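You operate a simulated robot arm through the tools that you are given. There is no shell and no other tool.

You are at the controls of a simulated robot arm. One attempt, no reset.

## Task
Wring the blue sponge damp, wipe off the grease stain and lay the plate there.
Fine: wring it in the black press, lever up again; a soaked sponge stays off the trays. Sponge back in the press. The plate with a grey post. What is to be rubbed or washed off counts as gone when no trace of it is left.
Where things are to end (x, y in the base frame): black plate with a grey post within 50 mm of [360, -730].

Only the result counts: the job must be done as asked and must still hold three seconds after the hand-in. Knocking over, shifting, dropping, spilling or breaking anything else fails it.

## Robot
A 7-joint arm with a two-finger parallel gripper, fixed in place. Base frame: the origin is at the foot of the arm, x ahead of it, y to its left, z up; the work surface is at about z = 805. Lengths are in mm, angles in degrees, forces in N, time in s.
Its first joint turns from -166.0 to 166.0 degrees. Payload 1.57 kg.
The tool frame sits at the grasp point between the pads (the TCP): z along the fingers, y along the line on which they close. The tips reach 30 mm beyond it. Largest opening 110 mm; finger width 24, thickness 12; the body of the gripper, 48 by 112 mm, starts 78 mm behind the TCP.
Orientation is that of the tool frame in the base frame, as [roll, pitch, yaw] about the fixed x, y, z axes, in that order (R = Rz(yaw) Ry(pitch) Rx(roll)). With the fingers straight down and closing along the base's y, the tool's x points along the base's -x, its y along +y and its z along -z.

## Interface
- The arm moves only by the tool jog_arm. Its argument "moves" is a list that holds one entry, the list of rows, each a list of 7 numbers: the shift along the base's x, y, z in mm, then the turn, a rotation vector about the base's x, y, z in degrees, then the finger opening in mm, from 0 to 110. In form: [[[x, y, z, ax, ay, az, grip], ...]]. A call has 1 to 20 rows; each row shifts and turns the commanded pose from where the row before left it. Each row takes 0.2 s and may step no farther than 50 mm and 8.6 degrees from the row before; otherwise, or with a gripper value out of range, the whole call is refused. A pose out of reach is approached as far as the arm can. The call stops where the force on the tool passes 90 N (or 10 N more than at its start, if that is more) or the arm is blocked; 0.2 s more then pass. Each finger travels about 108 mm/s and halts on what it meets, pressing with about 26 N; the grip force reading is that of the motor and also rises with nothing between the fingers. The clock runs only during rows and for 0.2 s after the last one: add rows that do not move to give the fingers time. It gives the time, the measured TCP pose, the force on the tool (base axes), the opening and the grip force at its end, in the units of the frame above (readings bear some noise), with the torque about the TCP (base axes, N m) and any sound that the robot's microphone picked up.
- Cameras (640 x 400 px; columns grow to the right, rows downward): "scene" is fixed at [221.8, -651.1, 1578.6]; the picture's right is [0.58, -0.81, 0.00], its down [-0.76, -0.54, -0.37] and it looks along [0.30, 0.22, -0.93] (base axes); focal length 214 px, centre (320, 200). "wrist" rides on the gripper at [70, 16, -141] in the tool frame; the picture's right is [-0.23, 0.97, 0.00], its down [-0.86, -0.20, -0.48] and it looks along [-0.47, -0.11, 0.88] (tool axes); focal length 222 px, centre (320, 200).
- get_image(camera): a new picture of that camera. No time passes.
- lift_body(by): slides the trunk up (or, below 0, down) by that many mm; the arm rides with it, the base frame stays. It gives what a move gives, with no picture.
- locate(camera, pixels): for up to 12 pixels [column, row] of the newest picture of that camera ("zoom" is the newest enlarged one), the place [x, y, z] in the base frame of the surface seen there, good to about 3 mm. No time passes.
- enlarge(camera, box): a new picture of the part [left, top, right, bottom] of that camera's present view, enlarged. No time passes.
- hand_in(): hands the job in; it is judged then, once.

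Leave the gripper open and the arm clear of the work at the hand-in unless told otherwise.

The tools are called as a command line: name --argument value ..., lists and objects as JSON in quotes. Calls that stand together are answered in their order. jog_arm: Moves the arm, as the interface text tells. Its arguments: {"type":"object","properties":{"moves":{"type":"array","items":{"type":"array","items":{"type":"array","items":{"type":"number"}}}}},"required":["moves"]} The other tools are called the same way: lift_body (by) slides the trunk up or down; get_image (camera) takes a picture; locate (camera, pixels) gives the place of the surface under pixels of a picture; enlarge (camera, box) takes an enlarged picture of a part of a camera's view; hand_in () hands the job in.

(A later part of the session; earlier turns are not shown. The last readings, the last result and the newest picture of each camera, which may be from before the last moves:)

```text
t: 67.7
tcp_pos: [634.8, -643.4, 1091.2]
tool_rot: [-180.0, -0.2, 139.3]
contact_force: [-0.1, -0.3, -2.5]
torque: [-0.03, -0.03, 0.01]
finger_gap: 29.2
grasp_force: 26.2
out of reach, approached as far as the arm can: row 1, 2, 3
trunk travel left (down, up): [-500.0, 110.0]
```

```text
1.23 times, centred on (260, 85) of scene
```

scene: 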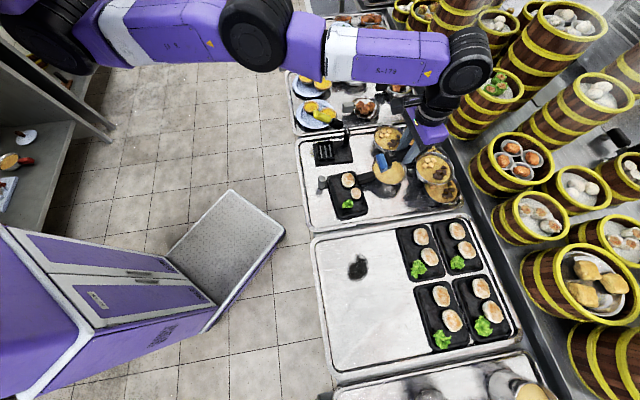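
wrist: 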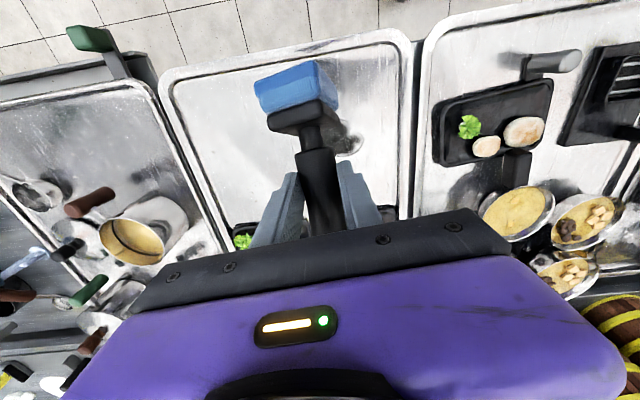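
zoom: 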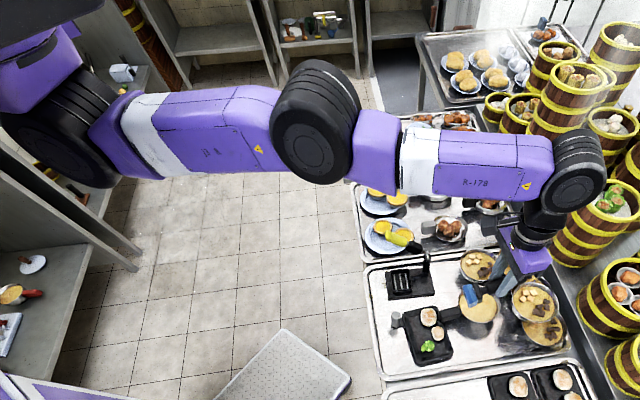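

The arm is still straight. I'll run a careful sequence: down, push out, then sweep upward exactly along the reach arc so the elbow picks up a downward flex, then go inward.

jog_arm --moves '[[[-1, 2, -30, 0, 0, 0, 5], [-1, 2, -30, 0, 0, 0, 5], [-1, 2, -30, 0, 0, 0, 5], [5, -9, 0, 0, 0, 0, 5], [5, -9, 0, 0, 0, 0, 5], [1.6, -2.8, 45, 0, 0, 0, 5], [1.1, -1.9, 45, 0, 0, 0, 5], [-0.4, 0.7, 45, 0, 0, 0, 5], [-2, 3.4, 45, 0, 0, 0, 5], [-3.5, 5.9, 45, 0, 0, 0, 5], [-5, 8.6, 10, 0, 0, 0, 5], [-5, 8.6, 0, 0, 0, 0, 5], [-5, 8.6, 0, 0, 0, 0, 5]]]'

get_image --camera "scene"

```text
t: 70.5
tcp_pos: [634.1, -628.8, 1249.0]
tool_rot: [-178.7, 1.9, 140.5]
contact_force: [1.1, 0.9, -1.5]
torque: [-0.04, -0.01, -0.01]
finger_gap: 29.4
grasp_force: 25.8
out of reach, approached as far as the arm can: row 4, 5, 11, 12, 13
trunk travel left (down, up): [-500.0, 110.0]
```

```text
taken
```

scene: 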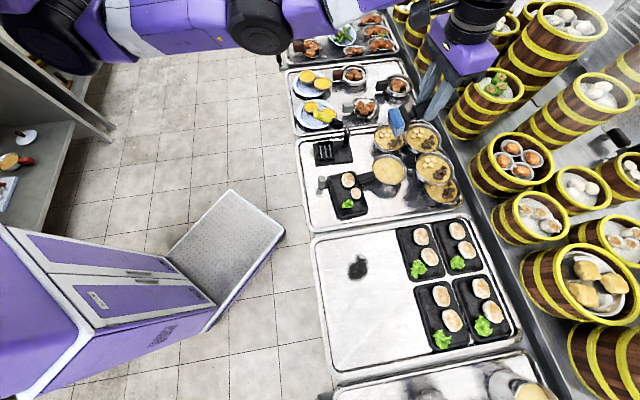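

The orientation changed a little, so the solver is starting to move differently. I'll try more inward steps.

jog_arm --moves '[[[-5, 8.6, 0, 0, 0, 0, 5], [-5, 8.6, 0, 0, 0, 0, 5], [-5, 8.6, 0, 0, 0, 0, 5], [-5, 8.6, 0, 0, 0, 0, 5], [-5, 8.6, 0, 0, 0, 0, 5], [-5, 8.6, 0, 0, 0, 0, 5]]]'

get_image --camera "scene"

```text
t: 71.9
tcp_pos: [603.7, -575.7, 1250.7]
tool_rot: [-179.9, -0.2, 139.3]
contact_force: [0.5, -1.0, -1.7]
torque: [-0.01, -0.07, 0.01]
finger_gap: 29.3
grasp_force: 26.1
out of reach, approached as far as the arm can: row 2
trunk travel left (down, up): [-500.0, 110.0]
```

```text
taken
```

scene: 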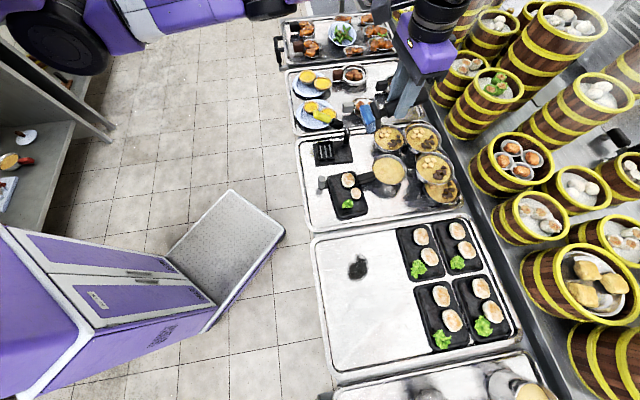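

Unlocked: the arm moves inward again. From now on I'll keep well inside its reach (about 650 mm from the shoulder at (297,-69)). With the fingers pitched outward, the stain is comfortably reachable. I'll bring the sponge in and around first, slowly.

jog_arm --moves '[[[-10, 12, 0, 0, 0, 0, 5], [-14, 12, -3, 0, 0, -2, 5], [-18, 10, -5, 0, 0, -2.5, 5], [-18, 8, -5, 0, 0, -2.5, 5], [-18, 6, -5, 0, 0, -2.5, 5], [-18, 5, -5, 0, 0, -2.5, 5], [-18, 4, -5, 0, 0, -2.5, 5], [-18, 4, -5, 0, 0, -2.5, 5], [-18, 4, -5, 0, 0, -2.5, 5], [-18, 4, -5, 0, 0, -2.5, 5], [-18, 4, -5, 0, 0, -2.5, 5], [-18, 4, -5, 0, 0, -2.5, 5], [-18, 4, -5, 0, 0, -2.5, 5], [-18, 4, -5, 0, 0, -2.5, 5], [-18, 3, -5, 0, 0, -2.5, 5], [-18, 3, -5, 0, 0, -2.5, 5], [-18, 2, -5, 0, 0, -2.5, 5], [0, 0, 0, 0, 0, 0, 5]]]'

get_image --camera "scene"

get_image --camera "wrist"

```text
t: 75.7
tcp_pos: [307.9, -484.2, 1171.3]
tool_rot: [-179.8, -0.1, 100.0]
contact_force: [0.3, 0.5, -1.3]
torque: [-0.09, -0.03, -0.01]
finger_gap: 29.3
grasp_force: 25.8
trunk travel left (down, up): [-500.0, 110.0]
```

```text
taken
```

scene: 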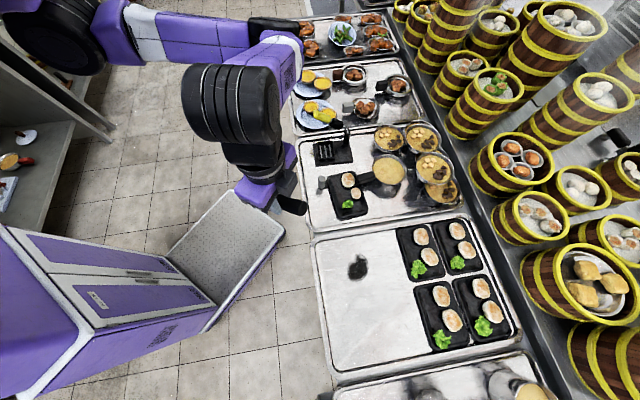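

```text
taken
```

wrist: 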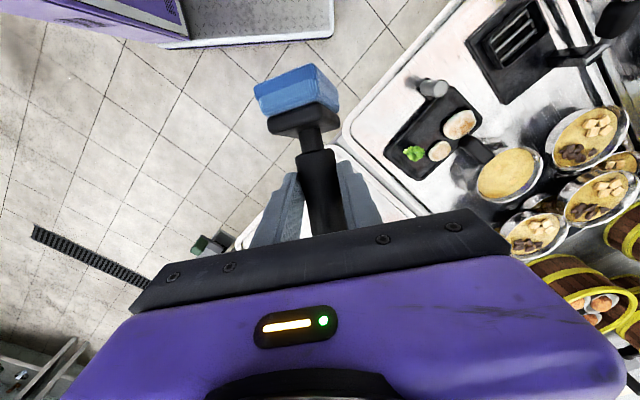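

The posture is natural now (elbow out to the side). Next I'll pitch the fingers outward by 73° so the sponge points straight down, moving out gently at the same time.

jog_arm --moves '[[[2, -10, 0, -4.8, -0.85, 0, 5], [2, -10, 0, -4.8, -0.85, 0, 5], [2, -10, 0, -4.8, -0.85, 0, 5], [2, -10, 0, -4.8, -0.85, 0, 5], [2, -10, 0, -4.8, -0.85, 0, 5], [2, -10, 0, -4.8, -0.85, 0, 5], [2, -10, 0, -4.8, -0.85, 0, 5], [2, -10, 0, -4.8, -0.85, 0, 5]]]'

get_image --camera "scene"

```text
t: 77.5
tcp_pos: [325.4, -564.2, 1171.2]
tool_rot: [179.9, 38.9, 100.0]
contact_force: [1.2, 0.1, -2.1]
torque: [0.0, 0.01, 0.0]
finger_gap: 29.4
grasp_force: 26.2
trunk travel left (down, up): [-500.0, 110.0]
```

```text
taken
```

scene: 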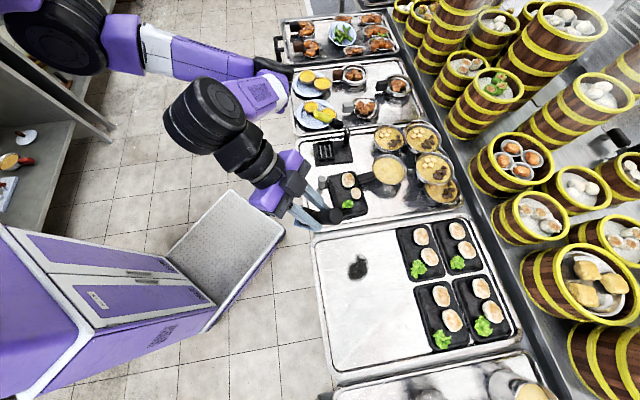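

Working well. Here's the rest of the pitch.

jog_arm --moves '[[[2, -10, 0, -4.8, -0.85, 0, 5], [2, -10, 0, -4.8, -0.85, 0, 5], [2, -10, 0, -4.8, -0.85, 0, 5], [2, -10, 0, -4.8, -0.85, 0, 5], [2, -10, 0, -4.8, -0.85, 0, 5], [2, -10, 0, -4.8, -0.85, 0, 5], [2, -10, 0, -4.8, -0.85, 0, 5], [0, 0, 0, 0, 0, 0, 5]]]'

get_image --camera "scene"

get_image --camera "wrist"

```text
t: 79.3
tcp_pos: [339.3, -634.9, 1169.5]
tool_rot: [179.5, 73.1, 99.5]
contact_force: [-0.4, -0.4, -2.4]
torque: [0.06, 0.04, -0.03]
finger_gap: 29.3
grasp_force: 25.8
trunk travel left (down, up): [-500.0, 110.0]
```

```text
taken
```

scene: 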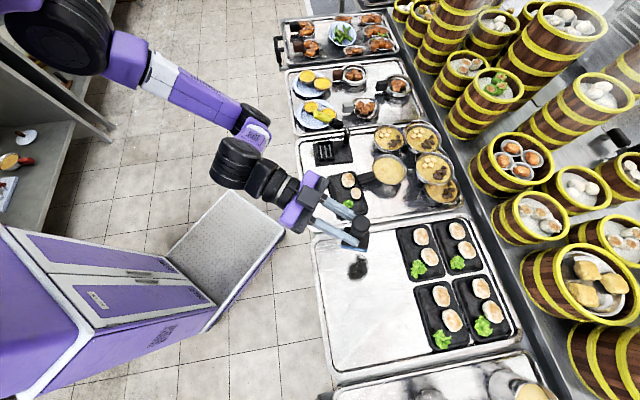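

```text
taken
```

wrist: 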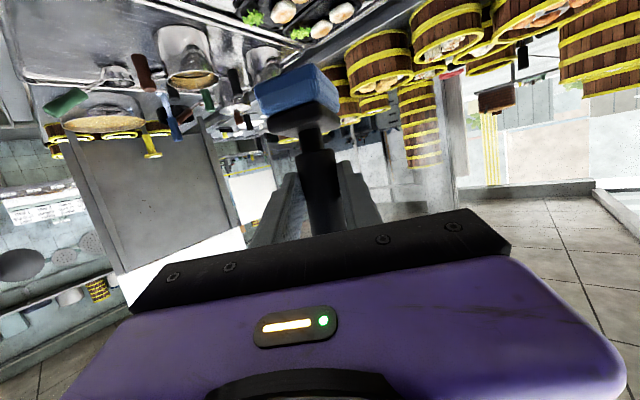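

The sponge should hang straight down now. I'll check that by measuring the handle top and the sponge.

enlarge --camera "scene" --box '[310, 190, 400, 260]'

enlarge --camera "wrist" --box '[230, 50, 390, 250]'

```text
5.71 times, centred on (355, 225) of scene
```

zoom: 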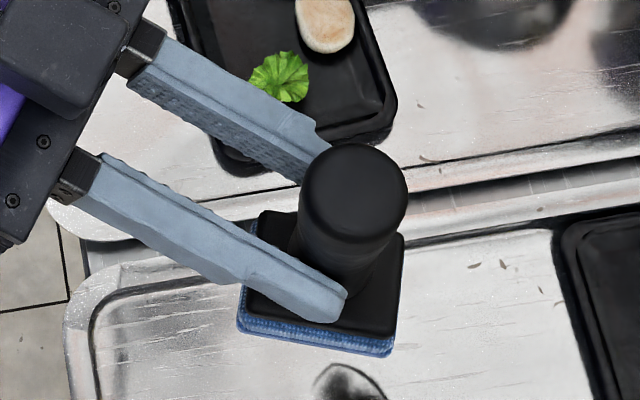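

```text
2.00 times, centred on (310, 150) of wrist
```

zoom: 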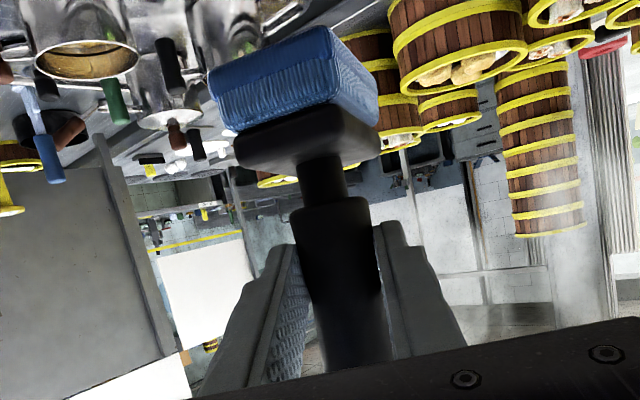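

enlarge --camera "scene" --box '[310, 190, 400, 260]'

locate --camera "zoom" --pixels '[[355, 170], [330, 200], [380, 210], [270, 222], [255, 300], [390, 330], [396, 245], [245, 330], [320, 340], [388, 352], [310, 190], [395, 180]]'

```text
5.71 times, centred on (355, 225) of scene
```

zoom: 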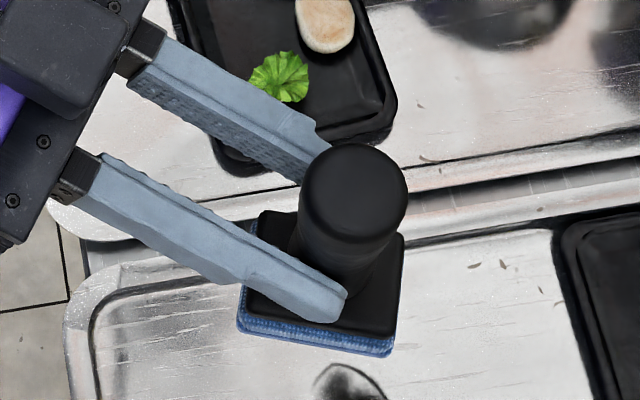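

```text
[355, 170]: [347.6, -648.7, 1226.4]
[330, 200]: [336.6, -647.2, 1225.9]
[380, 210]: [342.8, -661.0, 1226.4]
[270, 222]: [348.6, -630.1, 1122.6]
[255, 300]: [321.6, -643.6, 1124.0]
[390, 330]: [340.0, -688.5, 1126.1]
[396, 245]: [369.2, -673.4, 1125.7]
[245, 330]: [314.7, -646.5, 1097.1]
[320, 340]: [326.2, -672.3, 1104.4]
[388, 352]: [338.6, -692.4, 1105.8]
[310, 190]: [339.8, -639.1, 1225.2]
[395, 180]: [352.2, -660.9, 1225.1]
```

The handle is vertical and the sponge underside is about 71 mm below the TCP. I'll move over the stain and descend to just above it.

jog_arm --moves '[[[0, -18, -20, 2, 0.35, 0, 5], [0, -18, -22, 0, 0, 0, 5], [0, -18, -22, 0, 0, 0, 5], [0, -18, -22, 0, 0, 0, 5], [0, 0, -22, 0, 0, 0, 5], [0, 0, -22, 0, 0, 0, 5], [0, 0, -22, 0, 0, 0, 5], [0, 0, -22, 0, 0, 0, 5], [0, 0, -22, 0, 0, 0, 5], [0, 0, -22, 0, 0, 0, 5], [0, 0, -22, 0, 0, 0, 5], [0, 0, -22, 0, 0, 0, 5], [0, 0, 0, 0, 0, 0, 5]]]'

enlarge --camera "scene" --box '[300, 210, 420, 290]'

get_image --camera "scene"

```text
t: 82.1
tcp_pos: [338.8, -705.0, 908.5]
tool_rot: [179.7, 71.0, 99.6]
contact_force: [0.2, -0.3, -2.0]
torque: [-0.01, 0.0, -0.02]
finger_gap: 28.9
grasp_force: 26.0
trunk travel left (down, up): [-500.0, 110.0]
```

```text
5.00 times, centred on (360, 250) of scene
```

zoom: 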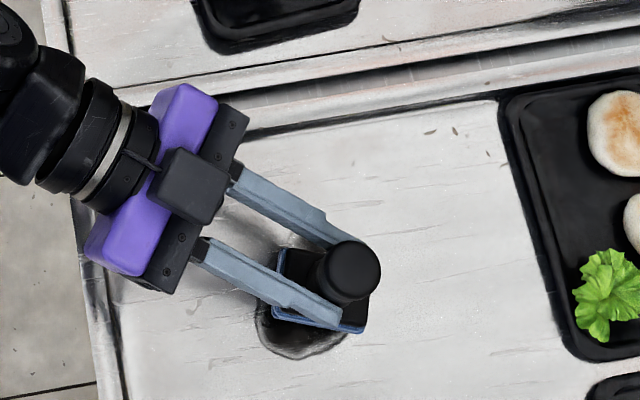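

```text
taken
```

scene: 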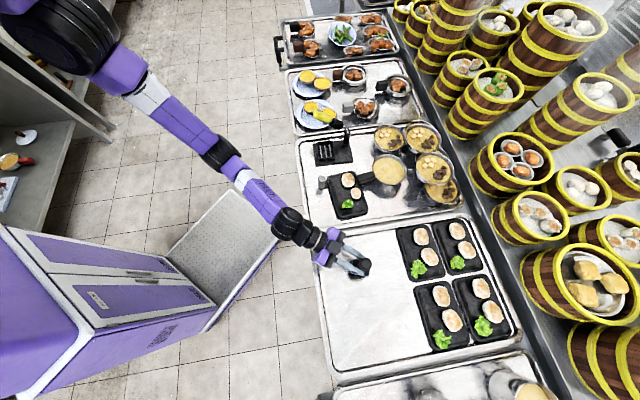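

The sponge is about 30 mm above the stain. I'll lower until contact.

jog_arm --moves '[[[0, 0, -15, 0, 0, 0, 5], [0, 0, -10, 0, 0, 0, 5], [0, 0, -5, 0, 0, 0, 5], [0, 0, 0, 0, 0, 0, 5]]]'

jog_arm --moves '[[[0, 0, -3, 0, 0, 0, 5], [0, 0, 0, 0, 0, 0, 5]]]'

```text
t: 83.1
tcp_pos: [339.5, -706.4, 885.3]
tool_rot: [179.7, 71.5, 99.4]
contact_force: [-1.8, -4.0, 26.9]
torque: [0.08, 0.05, 0.02]
finger_gap: 29.2
grasp_force: 25.9
trunk travel left (down, up): [-500.0, 110.0]
```

```text
t: 83.7
tcp_pos: [341.0, -706.5, 883.4]
tool_rot: [179.8, 71.8, 99.6]
contact_force: [2.2, -9.9, 33.4]
torque: [-0.36, -0.09, 0.03]
finger_gap: 29.3
grasp_force: 26.2
trunk travel left (down, up): [-500.0, 110.0]
```

Contact at about z 886. I'll ease the pressure slightly and begin rubbing, first a short stroke to see how the grip holds.

jog_arm --moves '[[[0, 0, 2.5, 0, 0, 0, 5], [8, 0, 0, 0, 0, 0, 5], [12, 0, 0, 0, 0, 0, 5], [12, 0, 0, 0, 0, 0, 5], [10, 0, 0, 0, 0, 0, 5]]]'

enlarge --camera "scene" --box '[300, 210, 420, 290]'

```text
t: 84.9
tcp_pos: [379.8, -705.9, 883.0]
tool_rot: [179.9, 71.4, 99.6]
contact_force: [-11.3, 0.8, 29.0]
torque: [-0.31, 0.23, -0.15]
finger_gap: 29.1
grasp_force: 26.1
trunk travel left (down, up): [-500.0, 110.0]
```

```text
5.00 times, centred on (360, 250) of scene
```

zoom: 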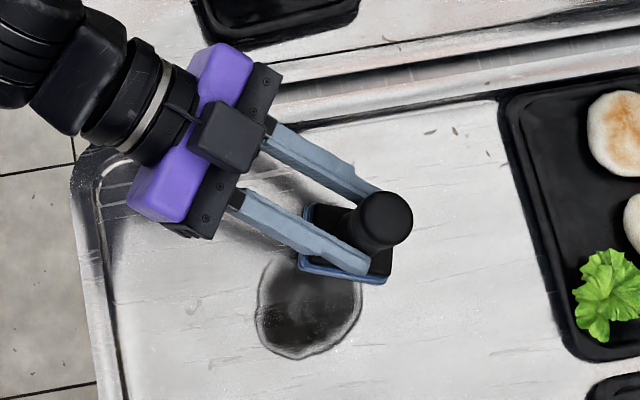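

The stain is already fading and the grip holds. I'll continue with strokes back and forth, shifting in y.

jog_arm --moves '[[[-12, 0, 0.5, 0, 0, 0, 5], [-12, 0, 0, 0, 0, 0, 5], [-12, 0, 0, 0, 0, 0, 5], [-12, 0, 0, 0, 0, 0, 5], [-12, 0, 0, 0, 0, 0, 5], [-12, 0, 0, 0, 0, 0, 5], [-12, 0, 0, 0, 0, 0, 5], [0, -12, 0, 0, 0, 0, 5], [12, 0, 0, 0, 0, 0, 5], [12, 0, 0, 0, 0, 0, 5], [12, 0, 0, 0, 0, 0, 5], [12, 0, 0, 0, 0, 0, 5], [12, 0, 0, 0, 0, 0, 5], [12, 0, 0, 0, 0, 0, 5], [12, 0, 0, 0, 0, 0, 5]]]'

enlarge --camera "scene" --box '[300, 210, 420, 290]'

```text
t: 88.1
tcp_pos: [380.2, -716.1, 883.7]
tool_rot: [179.8, 71.5, 99.5]
contact_force: [-9.2, -0.2, 25.9]
torque: [-0.55, 0.12, -0.18]
finger_gap: 29.0
grasp_force: 26.4
trunk travel left (down, up): [-500.0, 110.0]
```

```text
5.00 times, centred on (360, 250) of scene
```

zoom: 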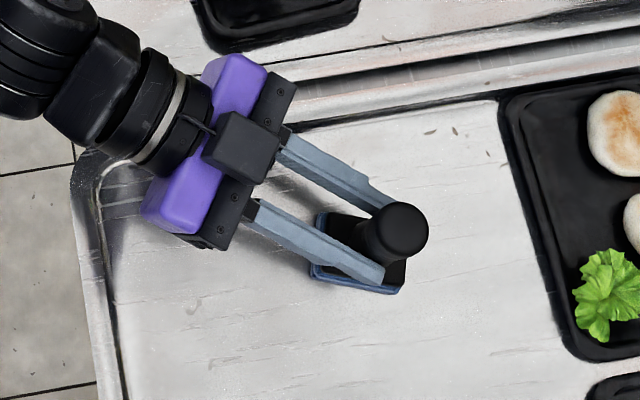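

The stain looks gone. I'll make a couple more passes on the edges to be sure no trace is left.

jog_arm --moves '[[[10, -6, 0, 0, 0, 0, 5], [-12, 0, 0, 0, 0, 0, 5], [-12, 0, 0, 0, 0, 0, 5], [-12, 0, 0, 0, 0, 0, 5], [-12, 0, 0, 0, 0, 0, 5], [-12, 0, 0, 0, 0, 0, 5], [-12, 0, 0, 0, 0, 0, 5], [-12, 0, 0, 0, 0, 0, 5], [-12, 0, 0, 0, 0, 0, 5], [-8, 8, 0, 0, 0, 0, 5], [0, 12, 0, 0, 0, 0, 5], [0, 12, 0, 0, 0, 0, 5], [12, 0, 0, 0, 0, 0, 5], [12, 0, 0, 0, 0, 0, 5], [12, 0, 0, 0, 0, 0, 5], [12, 0, 0, 0, 0, 0, 5], [12, 0, 0, 0, 0, 0, 5], [12, 0, 0, 0, 0, 0, 5], [12, 0, 0, 0, 0, 0, 5], [12, 0, 0, 0, 0, 0, 5]]]'

jog_arm --moves '[[[0, 0, 8, 0, 0, 0, 5], [0, 0, 15, 0, 0, 0, 5], [0, 5, 20, 0, 0, 0, 5], [0, 15, 22, 0, 0, 0, 5], [0, 20, 22, 0, 0, 0, 5], [0, 20, 22, 0, 0, 0, 5], [0, 20, 22, 0, 0, 0, 5]]]'

enlarge --camera "scene" --box '[300, 210, 420, 290]'

```text
t: 92.3
tcp_pos: [383.6, -692.3, 883.4]
tool_rot: [179.7, 71.3, 99.6]
contact_force: [-10.1, 1.1, 23.7]
torque: [-0.64, 0.16, -0.2]
finger_gap: 29.2
grasp_force: 26.3
trunk travel left (down, up): [-500.0, 110.0]
```

```text
t: 93.9
tcp_pos: [383.5, -611.4, 1012.0]
tool_rot: [179.6, 70.9, 99.6]
contact_force: [-0.2, -0.2, -2.5]
torque: [0.03, 0.02, -0.02]
finger_gap: 29.3
grasp_force: 26.2
trunk travel left (down, up): [-500.0, 110.0]
```

```text
5.00 times, centred on (360, 250) of scene
```

zoom: 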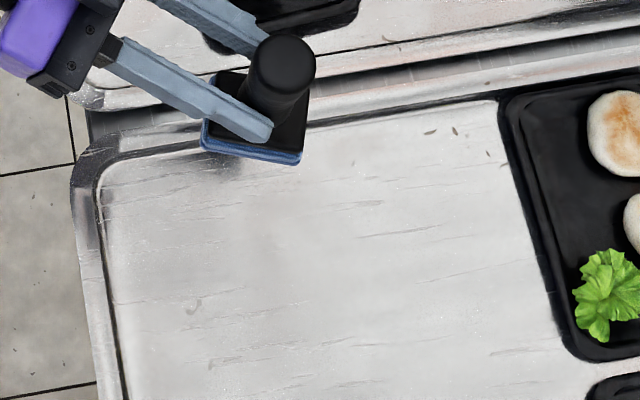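

The stain is off. I'll check closely for leftover traces.

enlarge --camera "scene" --box '[330, 240, 390, 290]'

get_image --camera "scene"

```text
8.00 times, centred on (360, 265) of scene
```

zoom: 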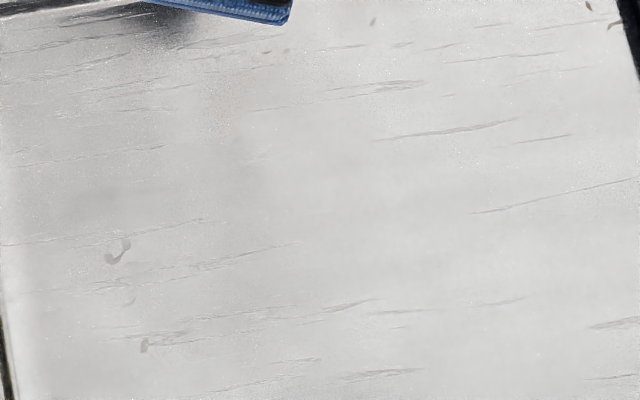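

```text
taken
```

scene: 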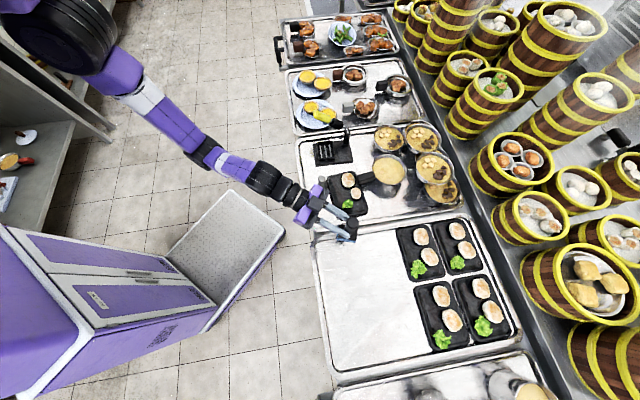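

The tray is clean, and the small specks were there at the start. The sponge now has to go back in the press. I'll measure the sponge's footprint and the empty press box.

enlarge --camera "scene" --box '[325, 205, 373, 245]'

locate --camera "zoom" --pixels '[[255, 205], [195, 320], [440, 360], [455, 245], [330, 310], [440, 310], [188, 335], [440, 370], [310, 365], [385, 100], [350, 160], [430, 150]]'

enlarge --camera "scene" --box '[300, 120, 372, 180]'

```text
10.00 times, centred on (349, 225) of scene
```

zoom: 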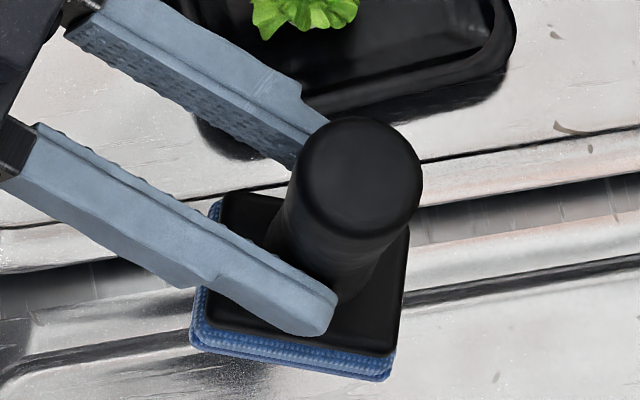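

```text
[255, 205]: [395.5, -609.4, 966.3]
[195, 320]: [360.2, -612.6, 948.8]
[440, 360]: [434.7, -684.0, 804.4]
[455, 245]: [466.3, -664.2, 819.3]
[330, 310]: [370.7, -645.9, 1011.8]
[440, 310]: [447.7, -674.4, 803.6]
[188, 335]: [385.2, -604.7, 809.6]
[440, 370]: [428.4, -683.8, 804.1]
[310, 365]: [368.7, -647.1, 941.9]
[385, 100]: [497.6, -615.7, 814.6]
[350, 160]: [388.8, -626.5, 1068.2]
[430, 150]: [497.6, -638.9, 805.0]
```

```text
6.67 times, centred on (336, 150) of scene
```

zoom: 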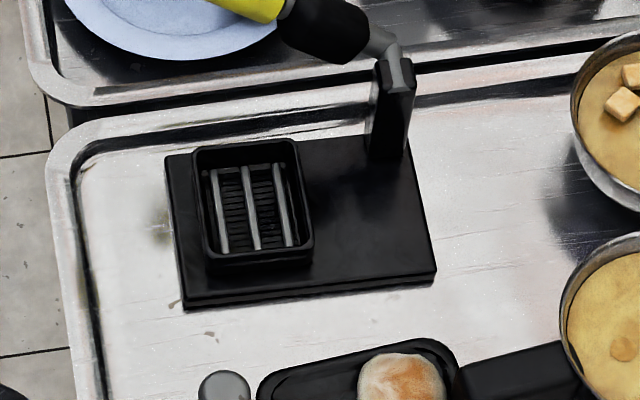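

locate --camera "zoom" --pixels '[[196, 152], [292, 142], [310, 248], [212, 260], [204, 172], [286, 160], [300, 240], [216, 250], [250, 205], [430, 272], [186, 300], [172, 160]]'

enlarge --camera "scene" --box '[325, 205, 373, 245]'

locate --camera "zoom" --pixels '[[230, 200], [215, 310], [390, 345], [404, 232], [212, 205], [194, 345], [385, 378], [355, 165], [320, 185], [400, 180], [360, 200], [340, 130]]'

```text
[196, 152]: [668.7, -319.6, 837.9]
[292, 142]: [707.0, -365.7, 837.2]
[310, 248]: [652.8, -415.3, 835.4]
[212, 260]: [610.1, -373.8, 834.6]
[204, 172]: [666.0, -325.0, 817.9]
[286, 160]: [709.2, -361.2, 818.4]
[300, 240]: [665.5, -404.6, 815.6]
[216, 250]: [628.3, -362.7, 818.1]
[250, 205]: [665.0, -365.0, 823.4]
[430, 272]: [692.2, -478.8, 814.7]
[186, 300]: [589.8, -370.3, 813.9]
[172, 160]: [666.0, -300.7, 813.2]
```

```text
10.00 times, centred on (349, 225) of scene
```

zoom: 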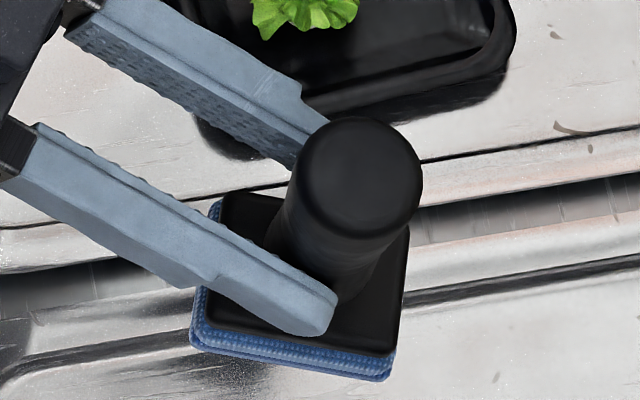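

```text
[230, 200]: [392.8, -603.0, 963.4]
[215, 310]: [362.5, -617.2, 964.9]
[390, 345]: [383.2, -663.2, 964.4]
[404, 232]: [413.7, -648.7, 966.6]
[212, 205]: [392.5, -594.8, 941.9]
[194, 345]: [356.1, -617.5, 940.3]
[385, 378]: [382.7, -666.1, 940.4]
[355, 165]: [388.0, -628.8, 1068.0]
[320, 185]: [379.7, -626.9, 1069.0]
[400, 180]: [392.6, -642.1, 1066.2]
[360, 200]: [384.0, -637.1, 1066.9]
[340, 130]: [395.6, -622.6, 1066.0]
```

The sponge is about 43×57 mm and the box about 50×67 mm inside, so it fits if aligned. With this side grip I can't reach the right angle over the press. The sponge is only damp now, so I'll stand it on the clean tray at about (350,-656) and regrip from the top.

jog_arm --moves '[[[-13, -8, -20, 0, 0, 0, 5], [-13, -8, -22, 0, 0, 0, 5], [-12, -8, -22, 0, 0, 0, 5], [0, 0, -20, 0, 0, 0, 5], [0, 0, -18, 0, 0, 0, 5], [0, 0, -12, 0, 0, 0, 5], [0, 0, -5, 0, 0, 0, 5], [0, 0, 0, 0, 0, 0, 5]]]'

```text
t: 95.7
tcp_pos: [345.6, -635.6, 891.2]
tool_rot: [179.6, 71.0, 99.6]
contact_force: [0.3, 0.6, -2.1]
torque: [0.02, 0.01, -0.01]
finger_gap: 29.3
grasp_force: 26.1
trunk travel left (down, up): [-500.0, 110.0]
```

jog_arm --moves '[[[0, 0, -3, 0, 0, 0, 5], [0, 0, -2, 0, 0, 0, 5], [0, 0, 0, 0, 0, 0, 5]]]'

```text
t: 96.5
tcp_pos: [345.5, -635.3, 886.2]
tool_rot: [179.7, 71.0, 99.5]
contact_force: [-0.6, 0.2, -2.6]
torque: [0.02, 0.02, -0.01]
finger_gap: 29.3
grasp_force: 25.7
trunk travel left (down, up): [-500.0, 110.0]
```

jog_arm --moves '[[[0, 0, -2, 0, 0, 0, 5], [0, 0, -1.5, 0, 0, 0, 5], [0, 0, 0, 0, 0, 0, 5]]]'

enlarge --camera "scene" --box '[310, 215, 382, 275]'

```text
t: 97.3
tcp_pos: [345.4, -635.1, 882.1]
tool_rot: [179.6, 71.0, 99.6]
contact_force: [-0.1, 0.5, 0.8]
torque: [-0.04, 0.0, -0.01]
finger_gap: 29.0
grasp_force: 26.3
trunk travel left (down, up): [-500.0, 110.0]
```

```text
6.67 times, centred on (346, 245) of scene
```

zoom: 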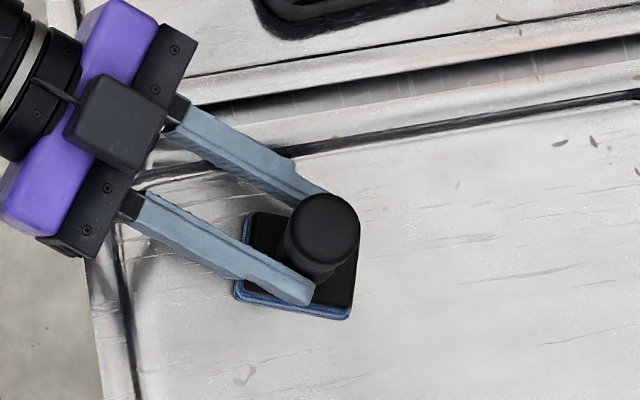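

It's just touching. One more mm, then I'll open slowly.

jog_arm --moves '[[[0, 0, -1, 0, 0, 0, 5], [0, 0, 0, 0, 0, 0, 28], [0, 0, 0, 0, 0, 0, 33], [0, 0, 0, 0, 0, 0, 40], [0, 0, 0, 0, 0, 0, 50], [0, 0, 0, 0, 0, 0, 56]]]'

enlarge --camera "scene" --box '[310, 215, 382, 275]'

```text
t: 98.7
tcp_pos: [345.4, -635.6, 882.3]
tool_rot: [179.6, 70.9, 99.6]
contact_force: [-0.4, 0.1, 0.9]
torque: [-0.01, 0.01, 0.0]
finger_gap: 56.1
grasp_force: 0.0
trunk travel left (down, up): [-500.0, 110.0]
```

```text
6.67 times, centred on (346, 245) of scene
```

zoom: 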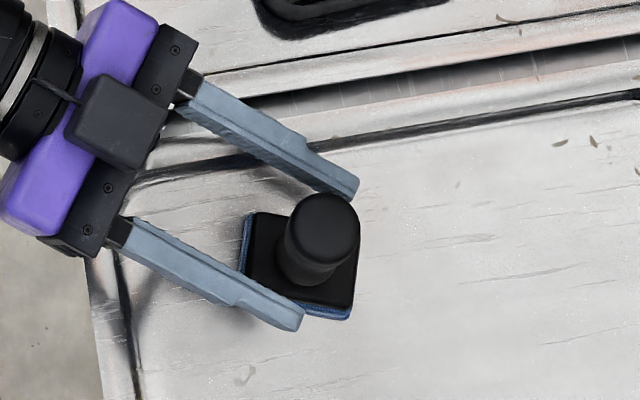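

It stands. I'll back the fingers straight out along their own axis.

jog_arm --moves '[[[-2, 11, 4, 0, 0, 0, 56], [-3.2, 18.6, 6.5, 0, 0, 0, 56], [-3.2, 18.6, 6.5, 0, 0, 0, 56], [-3.2, 18.6, 10, 0, 0, 0, 56], [-3.2, 18.6, 20, 0, 0, 0, 56], [0, 10, 40, 0, 0, 0, 56], [0, 5, 45, 0, 0, 0, 56], [0, 0, 45, 0, 0, 0, 56]]]'

get_image --camera "scene"

enlarge --camera "scene" --box '[310, 215, 382, 275]'

locate --camera "zoom" --pixels '[[320, 210], [295, 225], [350, 230], [320, 245], [320, 228], [255, 225], [350, 295], [245, 285], [300, 270]]'

```text
t: 100.5
tcp_pos: [331.0, -533.2, 1057.8]
tool_rot: [179.7, 71.0, 99.6]
contact_force: [-0.1, -0.6, -0.2]
torque: [-0.02, 0.03, 0.0]
finger_gap: 56.3
grasp_force: 0.0
trunk travel left (down, up): [-500.0, 110.0]
```

```text
taken
```

scene: 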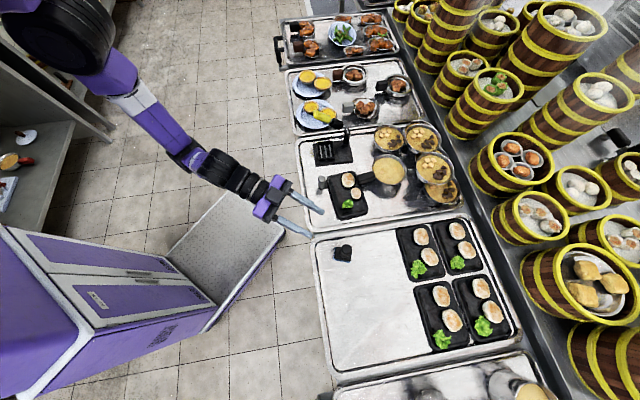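

```text
6.67 times, centred on (346, 245) of scene
```

zoom: 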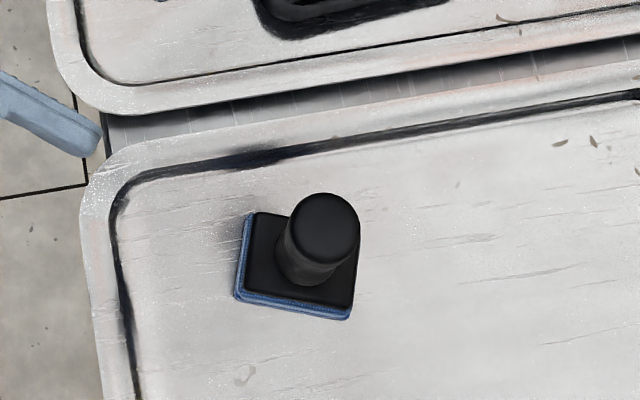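

```text
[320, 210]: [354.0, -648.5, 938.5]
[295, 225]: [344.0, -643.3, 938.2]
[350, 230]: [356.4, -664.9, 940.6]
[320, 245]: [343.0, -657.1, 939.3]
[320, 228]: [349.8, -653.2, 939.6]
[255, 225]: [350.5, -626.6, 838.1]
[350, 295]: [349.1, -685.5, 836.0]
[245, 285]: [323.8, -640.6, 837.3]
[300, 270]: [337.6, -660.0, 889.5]
```

The sponge is upright with its grip top at (350,-654,939). I'll return the tool to vertical, then lower the trunk for a comfortable top grasp.

jog_arm --moves '[[[1, -4, 5, 4.67, 0.79, 0, 60], [1, -4, 5, 4.67, 0.79, 0, 60], [1, -4, 5, 4.67, 0.79, 0, 60], [1, -4, 5, 4.67, 0.79, 0, 60], [1, -4, 5, 4.67, 0.79, 0, 60], [1, -4, 5, 4.67, 0.79, 0, 60], [1, -4, 5, 4.67, 0.79, 0, 60], [1, -4, 5, 4.67, 0.79, 0, 60], [1, -4, 5, 4.67, 0.79, 0, 60], [1, -4, 5, 4.67, 0.79, 0, 60], [1, -4, 5, 4.67, 0.79, 0, 60], [1, -4, 5, 4.67, 0.79, 0, 60], [1, -4, 5, 4.67, 0.79, 0, 60], [1, -4, 5, 4.67, 0.79, 0, 60], [1, -4, 5, 4.67, 0.79, 0, 60], [0, 0, 0, 0, 0, 0, 60]]]'

jog_arm --moves '[[[0, 0, 0, 0, 0, -5, 60], [0, 0, 0, 0, 0, -5, 60], [0, 0, 0, 0, 0, -5, 60], [0, 0, 0, 0, 0, -5, 60], [0, 0, 0, 0, 0, -5, 60], [0, 0, 0, 0, 0, -5, 60], [0, 0, 0, 0, 0, -5, 60], [0, 0, 0, 0, 0, -5, 60], [0, 0, 0, 0, 0, 0, 60]]]'

lift_body --by -100

get_image --camera "scene"

get_image --camera "wrist"

```text
t: 103.9
tcp_pos: [345.6, -595.0, 1133.3]
tool_rot: [179.7, 0.0, 99.6]
contact_force: [0.1, -0.3, -0.5]
torque: [0.03, 0.04, 0.01]
finger_gap: 60.3
grasp_force: 0.1
trunk travel left (down, up): [-500.0, 110.0]
```

```text
t: 105.9
tcp_pos: [344.9, -596.7, 1133.6]
tool_rot: [179.7, -0.2, 59.5]
contact_force: [0.3, -0.8, -0.8]
torque: [-0.03, -0.01, 0.01]
finger_gap: 60.1
grasp_force: 0.1
trunk travel left (down, up): [-500.0, 110.0]
```

```text
t: 107.2
tcp_pos: [346.0, -595.5, 1033.6]
tool_rot: [179.6, 0.0, 59.6]
contact_force: [-0.4, 0.4, 1.3]
torque: [-0.02, 0.02, 0.0]
finger_gap: 60.2
grasp_force: 0.1
trunk travel left (down, up): [-400.0, 210.0]
```

```text
taken
```

scene: 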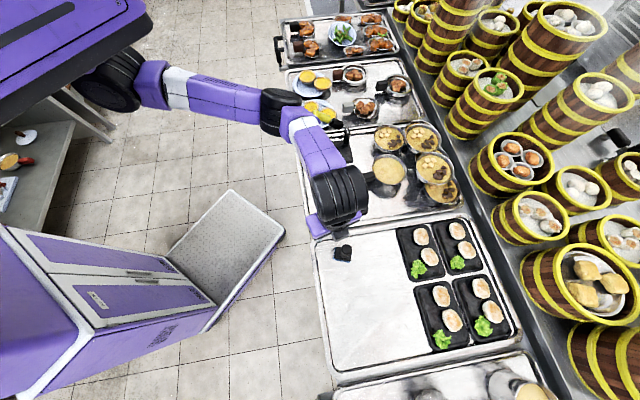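

```text
taken
```

wrist: 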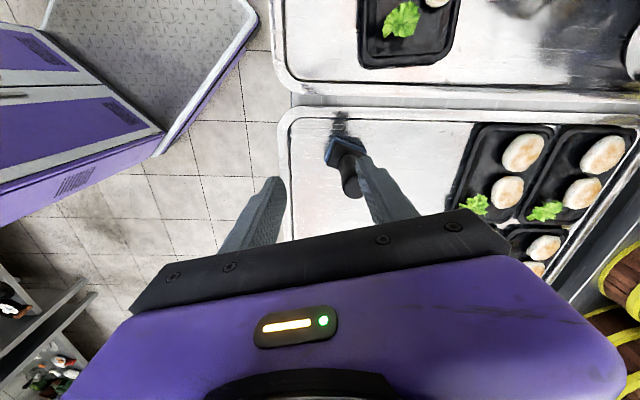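

I'll check the elbow's clearance over the press and dishes with the trunk lowered.

locate --camera "scene" --pixels '[[285, 110], [230, 95], [310, 135], [325, 165], [340, 190], [180, 88], [300, 105], [345, 133]]'

enlarge --camera "wrist" --box '[300, 110, 400, 220]'

locate --camera "zoom" --pixels '[[215, 300], [180, 260], [240, 275], [190, 290], [225, 250]]'

```text
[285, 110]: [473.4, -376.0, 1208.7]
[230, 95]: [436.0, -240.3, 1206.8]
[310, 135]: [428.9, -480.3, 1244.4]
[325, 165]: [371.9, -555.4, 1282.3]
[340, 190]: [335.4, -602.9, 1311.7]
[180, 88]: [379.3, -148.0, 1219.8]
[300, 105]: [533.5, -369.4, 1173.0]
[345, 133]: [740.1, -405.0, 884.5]
```

```text
3.64 times, centred on (350, 165) of wrist
```

zoom: 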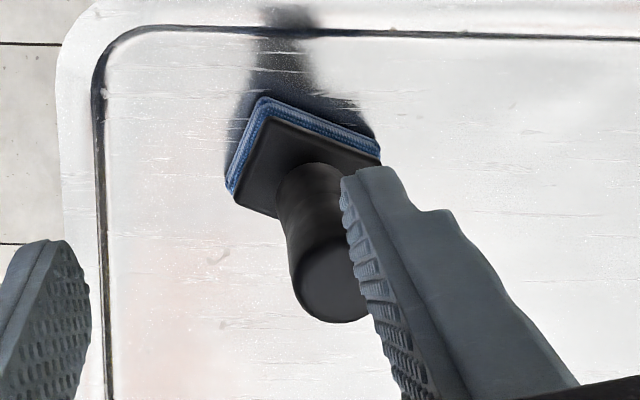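

```text
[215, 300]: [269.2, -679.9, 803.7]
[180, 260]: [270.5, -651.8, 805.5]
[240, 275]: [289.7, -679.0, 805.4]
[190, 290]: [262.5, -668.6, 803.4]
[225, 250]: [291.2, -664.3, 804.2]
```

The elbow is well clear (bottom about 1070). I'll move over the handle and descend to z 904 with the fingers open at 60.

jog_arm --moves '[[[2, -20, 0, 0, 0, 0, 60], [2, -20, 0, 0, 0, 0, 60], [0, -18.5, 0, 0, 0, 0, 60], [0, 0, -15, 0, 0, 0, 60], [0, 0, 0, 0, 0, 0, 60]]]'

get_image --camera "wrist"

enlarge --camera "scene" --box '[290, 150, 400, 270]'

```text
t: 108.4
tcp_pos: [349.0, -654.9, 1018.5]
tool_rot: [179.6, -0.2, 59.5]
contact_force: [-0.8, -0.4, 0.4]
torque: [0.04, -0.01, -0.02]
finger_gap: 60.0
grasp_force: 0.0
trunk travel left (down, up): [-400.0, 210.0]
```

```text
taken
```

wrist: 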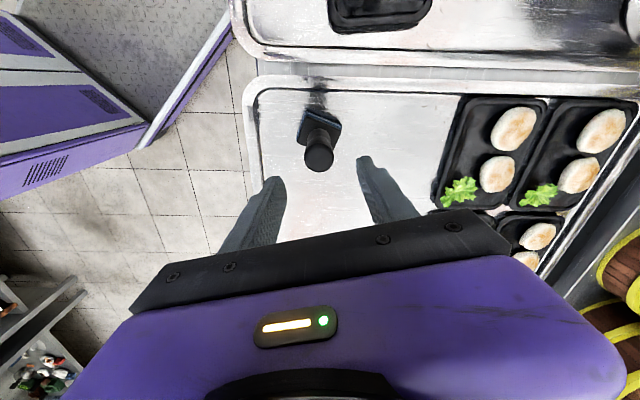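

```text
3.33 times, centred on (345, 210) of scene
```

zoom: 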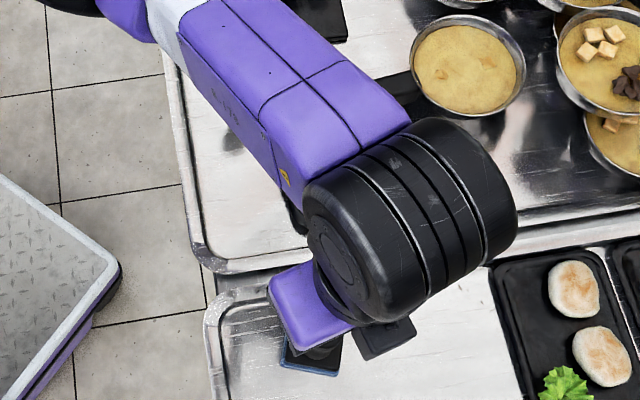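

locate --camera "wrist" --pixels '[[318, 157], [308, 157], [328, 157], [318, 150], [318, 166]]'

```text
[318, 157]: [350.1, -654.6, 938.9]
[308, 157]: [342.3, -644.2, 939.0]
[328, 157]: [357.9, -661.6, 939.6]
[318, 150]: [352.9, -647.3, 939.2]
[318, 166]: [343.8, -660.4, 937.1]
```

The handle is centred at (350,-653). Descending to grasp.

jog_arm --moves '[[[1, 1.5, -30, 0, 0, 0, 60], [0, 0, -30, 0, 0, 0, 60], [0, 0, -25, 0, 0, 0, 60], [0, 0, -20, 0, 0, 0, 60], [0, 0, -10, 0, 0, 0, 60], [0, 0, 0, 0, 0, 0, 60]]]'

jog_arm --moves '[[[0, 0, 0, 0, 0, 0, 40], [0, 0, 0, 0, 0, 0, 25], [0, 0, 0, 0, 0, 0, 5], [0, 0, 0, 0, 0, 0, 5]]]'

get_image --camera "wrist"

```text
t: 109.8
tcp_pos: [350.5, -652.6, 904.7]
tool_rot: [179.6, -0.1, 59.7]
contact_force: [-0.8, -0.3, -1.2]
torque: [0.03, 0.0, -0.04]
finger_gap: 60.1
grasp_force: 0.0
trunk travel left (down, up): [-400.0, 210.0]
```

```text
t: 110.8
tcp_pos: [350.7, -651.9, 905.0]
tool_rot: [179.7, 0.0, 59.7]
contact_force: [-2.1, 1.7, 2.4]
torque: [0.27, 0.34, -0.04]
finger_gap: 29.9
grasp_force: 26.0
trunk travel left (down, up): [-400.0, 210.0]
```

```text
taken
```

wrist: 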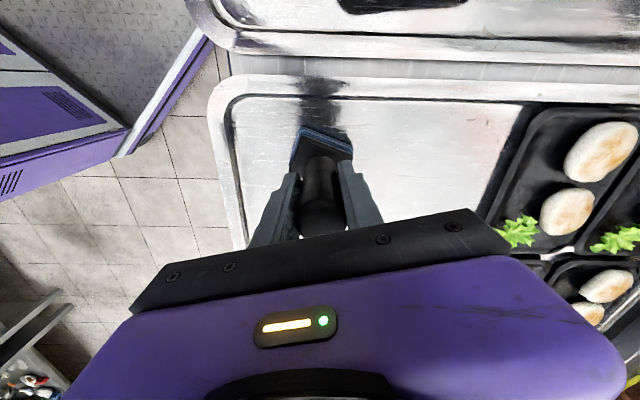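

I'm gripping at 29.9. I'll lift slowly and monitor.

jog_arm --moves '[[[0, 0, 8, 0, 0, 0, 5], [0, 0, 12, 0, 0, 0, 5], [0, 0, 15, 0, 0, 0, 5], [0, 3, 15, 0, 0, 0, 5], [0, 3, 15, 0, 0, 0, 5], [0, 3, 15, 0, 0, 0, 5], [0, 3, 15, 0, 0, 0, 5], [0, 0, 0, 0, 0, 0, 5]]]'

get_image --camera "wrist"

```text
t: 112.6
tcp_pos: [351.3, -639.2, 999.0]
tool_rot: [179.6, -0.1, 59.6]
contact_force: [0.5, 0.4, -1.0]
torque: [-0.01, 0.05, 0.01]
finger_gap: 29.8
grasp_force: 26.0
trunk travel left (down, up): [-400.0, 210.0]
```

```text
taken
```

wrist: 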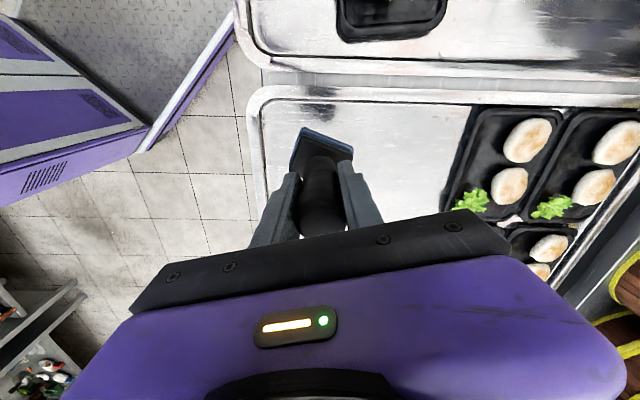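

Holding well. I'll raise the trunk back, then carry slowly to the press while turning +104° to line the sponge up with the box.

lift_body --by 100

jog_arm --moves '[[[5, 8, 0, 0, 0, 3, 5], [10, 14, 0, 0, 0, 5, 5], [15, 14, 0, 0, 0, 5, 5], [15, 14, 0, 0, 0, 5, 5], [15, 14, 0, 0, 0, 5, 5], [15, 14, 0, 0, 0, 5, 5], [15, 13, 0, 0, 0, 5, 5], [15, 13, 0, 0, 0, 5, 5], [15, 13, 0, 0, 0, 5, 5], [15, 13, 0, 0, 0, 5, 5], [15, 13, 0, 0, 0, 5, 5], [0, 0, 0, 0, 0, 0, 5]]]'

get_image --camera "scene"

```text
t: 113.9
tcp_pos: [350.9, -639.6, 1098.2]
tool_rot: [179.6, -0.1, 59.6]
contact_force: [-0.3, -0.1, -1.5]
torque: [-0.03, -0.03, -0.03]
finger_gap: 30.1
grasp_force: 26.3
trunk travel left (down, up): [-500.0, 110.0]
```

```text
t: 116.5
tcp_pos: [501.7, -496.6, 1099.4]
tool_rot: [179.8, -0.1, 112.7]
contact_force: [-1.2, -1.3, -0.8]
torque: [0.0, 0.05, -0.02]
finger_gap: 29.5
grasp_force: 25.5
trunk travel left (down, up): [-500.0, 110.0]
```

```text
taken
```

scene: 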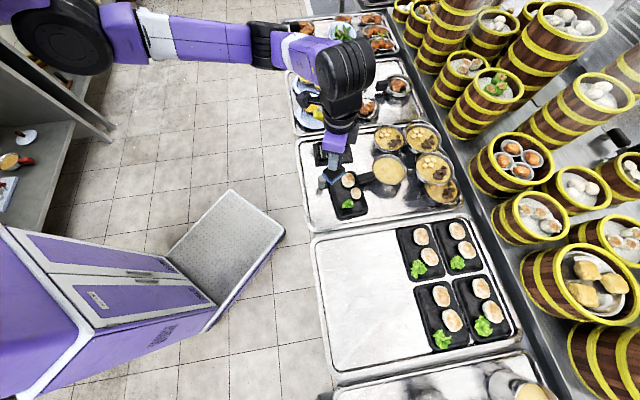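

Still held. Continuing the second half.

jog_arm --moves '[[[15, 12, 0, 0, 0, 5, 5], [15, 12, 0, 0, 0, 5, 5], [15, 12, 0, 0, 0, 5, 5], [15, 12, 0, 0, 0, 5, 5], [15, 12, 0, 0, 0, 5, 5], [15, 12, 0, 0, 0, 5, 5], [15, 12, 0, 0, 0, 5, 5], [15, 12, 0, 0, 0, 5, 5], [15, 12, 0, 0, 0, 5, 5], [15, 12, 0, 0, 0, 5, 5], [8, 8, 0, 0, 0, 1, 5], [0, 0, 0, 0, 0, 0, 5]]]'

get_image --camera "scene"

enlarge --camera "scene" --box '[300, 95, 372, 155]'

```text
t: 119.1
tcp_pos: [658.9, -368.3, 1098.8]
tool_rot: [179.7, -0.1, 163.6]
contact_force: [-1.3, 0.1, -1.5]
torque: [-0.04, 0.02, 0.01]
finger_gap: 29.8
grasp_force: 25.9
trunk travel left (down, up): [-500.0, 110.0]
```

```text
taken
```

scene: 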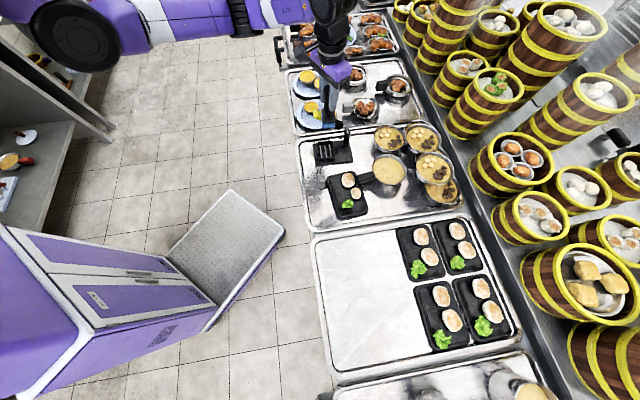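

```text
6.67 times, centred on (336, 125) of scene
```

zoom: 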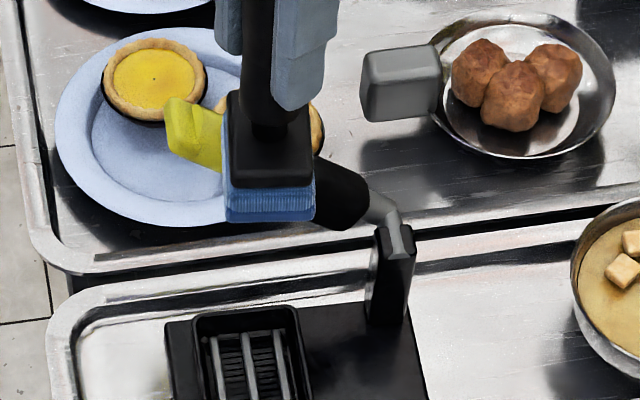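

It's above the press. I'll measure the sponge block's corners to align with the box (long axis 42.6°, centre (659.7,-368.6)).

locate --camera "zoom" --pixels '[[232, 178], [310, 182], [233, 100], [310, 115], [230, 215], [312, 215], [228, 195], [270, 215]]'

get_image --camera "wrist"

enlarge --camera "wrist" --box '[240, 80, 400, 240]'

```text
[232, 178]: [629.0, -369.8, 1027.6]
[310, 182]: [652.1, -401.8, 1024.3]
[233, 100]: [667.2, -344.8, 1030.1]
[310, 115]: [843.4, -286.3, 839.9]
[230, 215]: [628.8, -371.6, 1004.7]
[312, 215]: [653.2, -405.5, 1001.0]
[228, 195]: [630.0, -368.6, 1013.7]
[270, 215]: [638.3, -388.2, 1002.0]
```

```text
taken
```

wrist: 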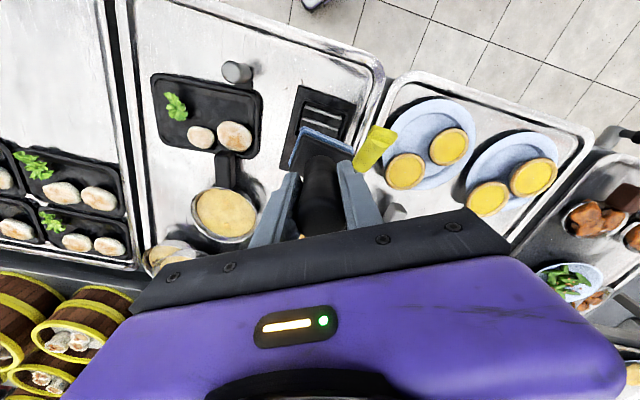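

```text
2.50 times, centred on (320, 160) of wrist
```

zoom: 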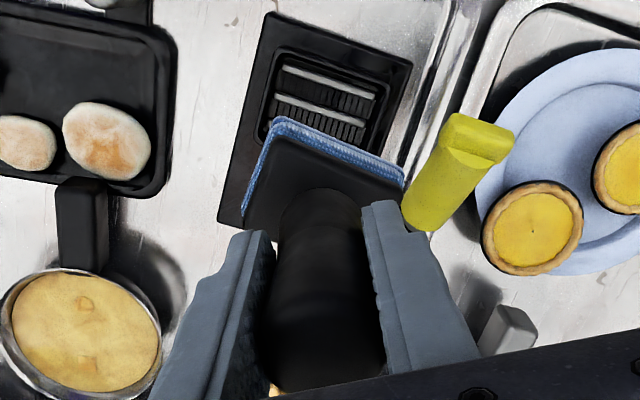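

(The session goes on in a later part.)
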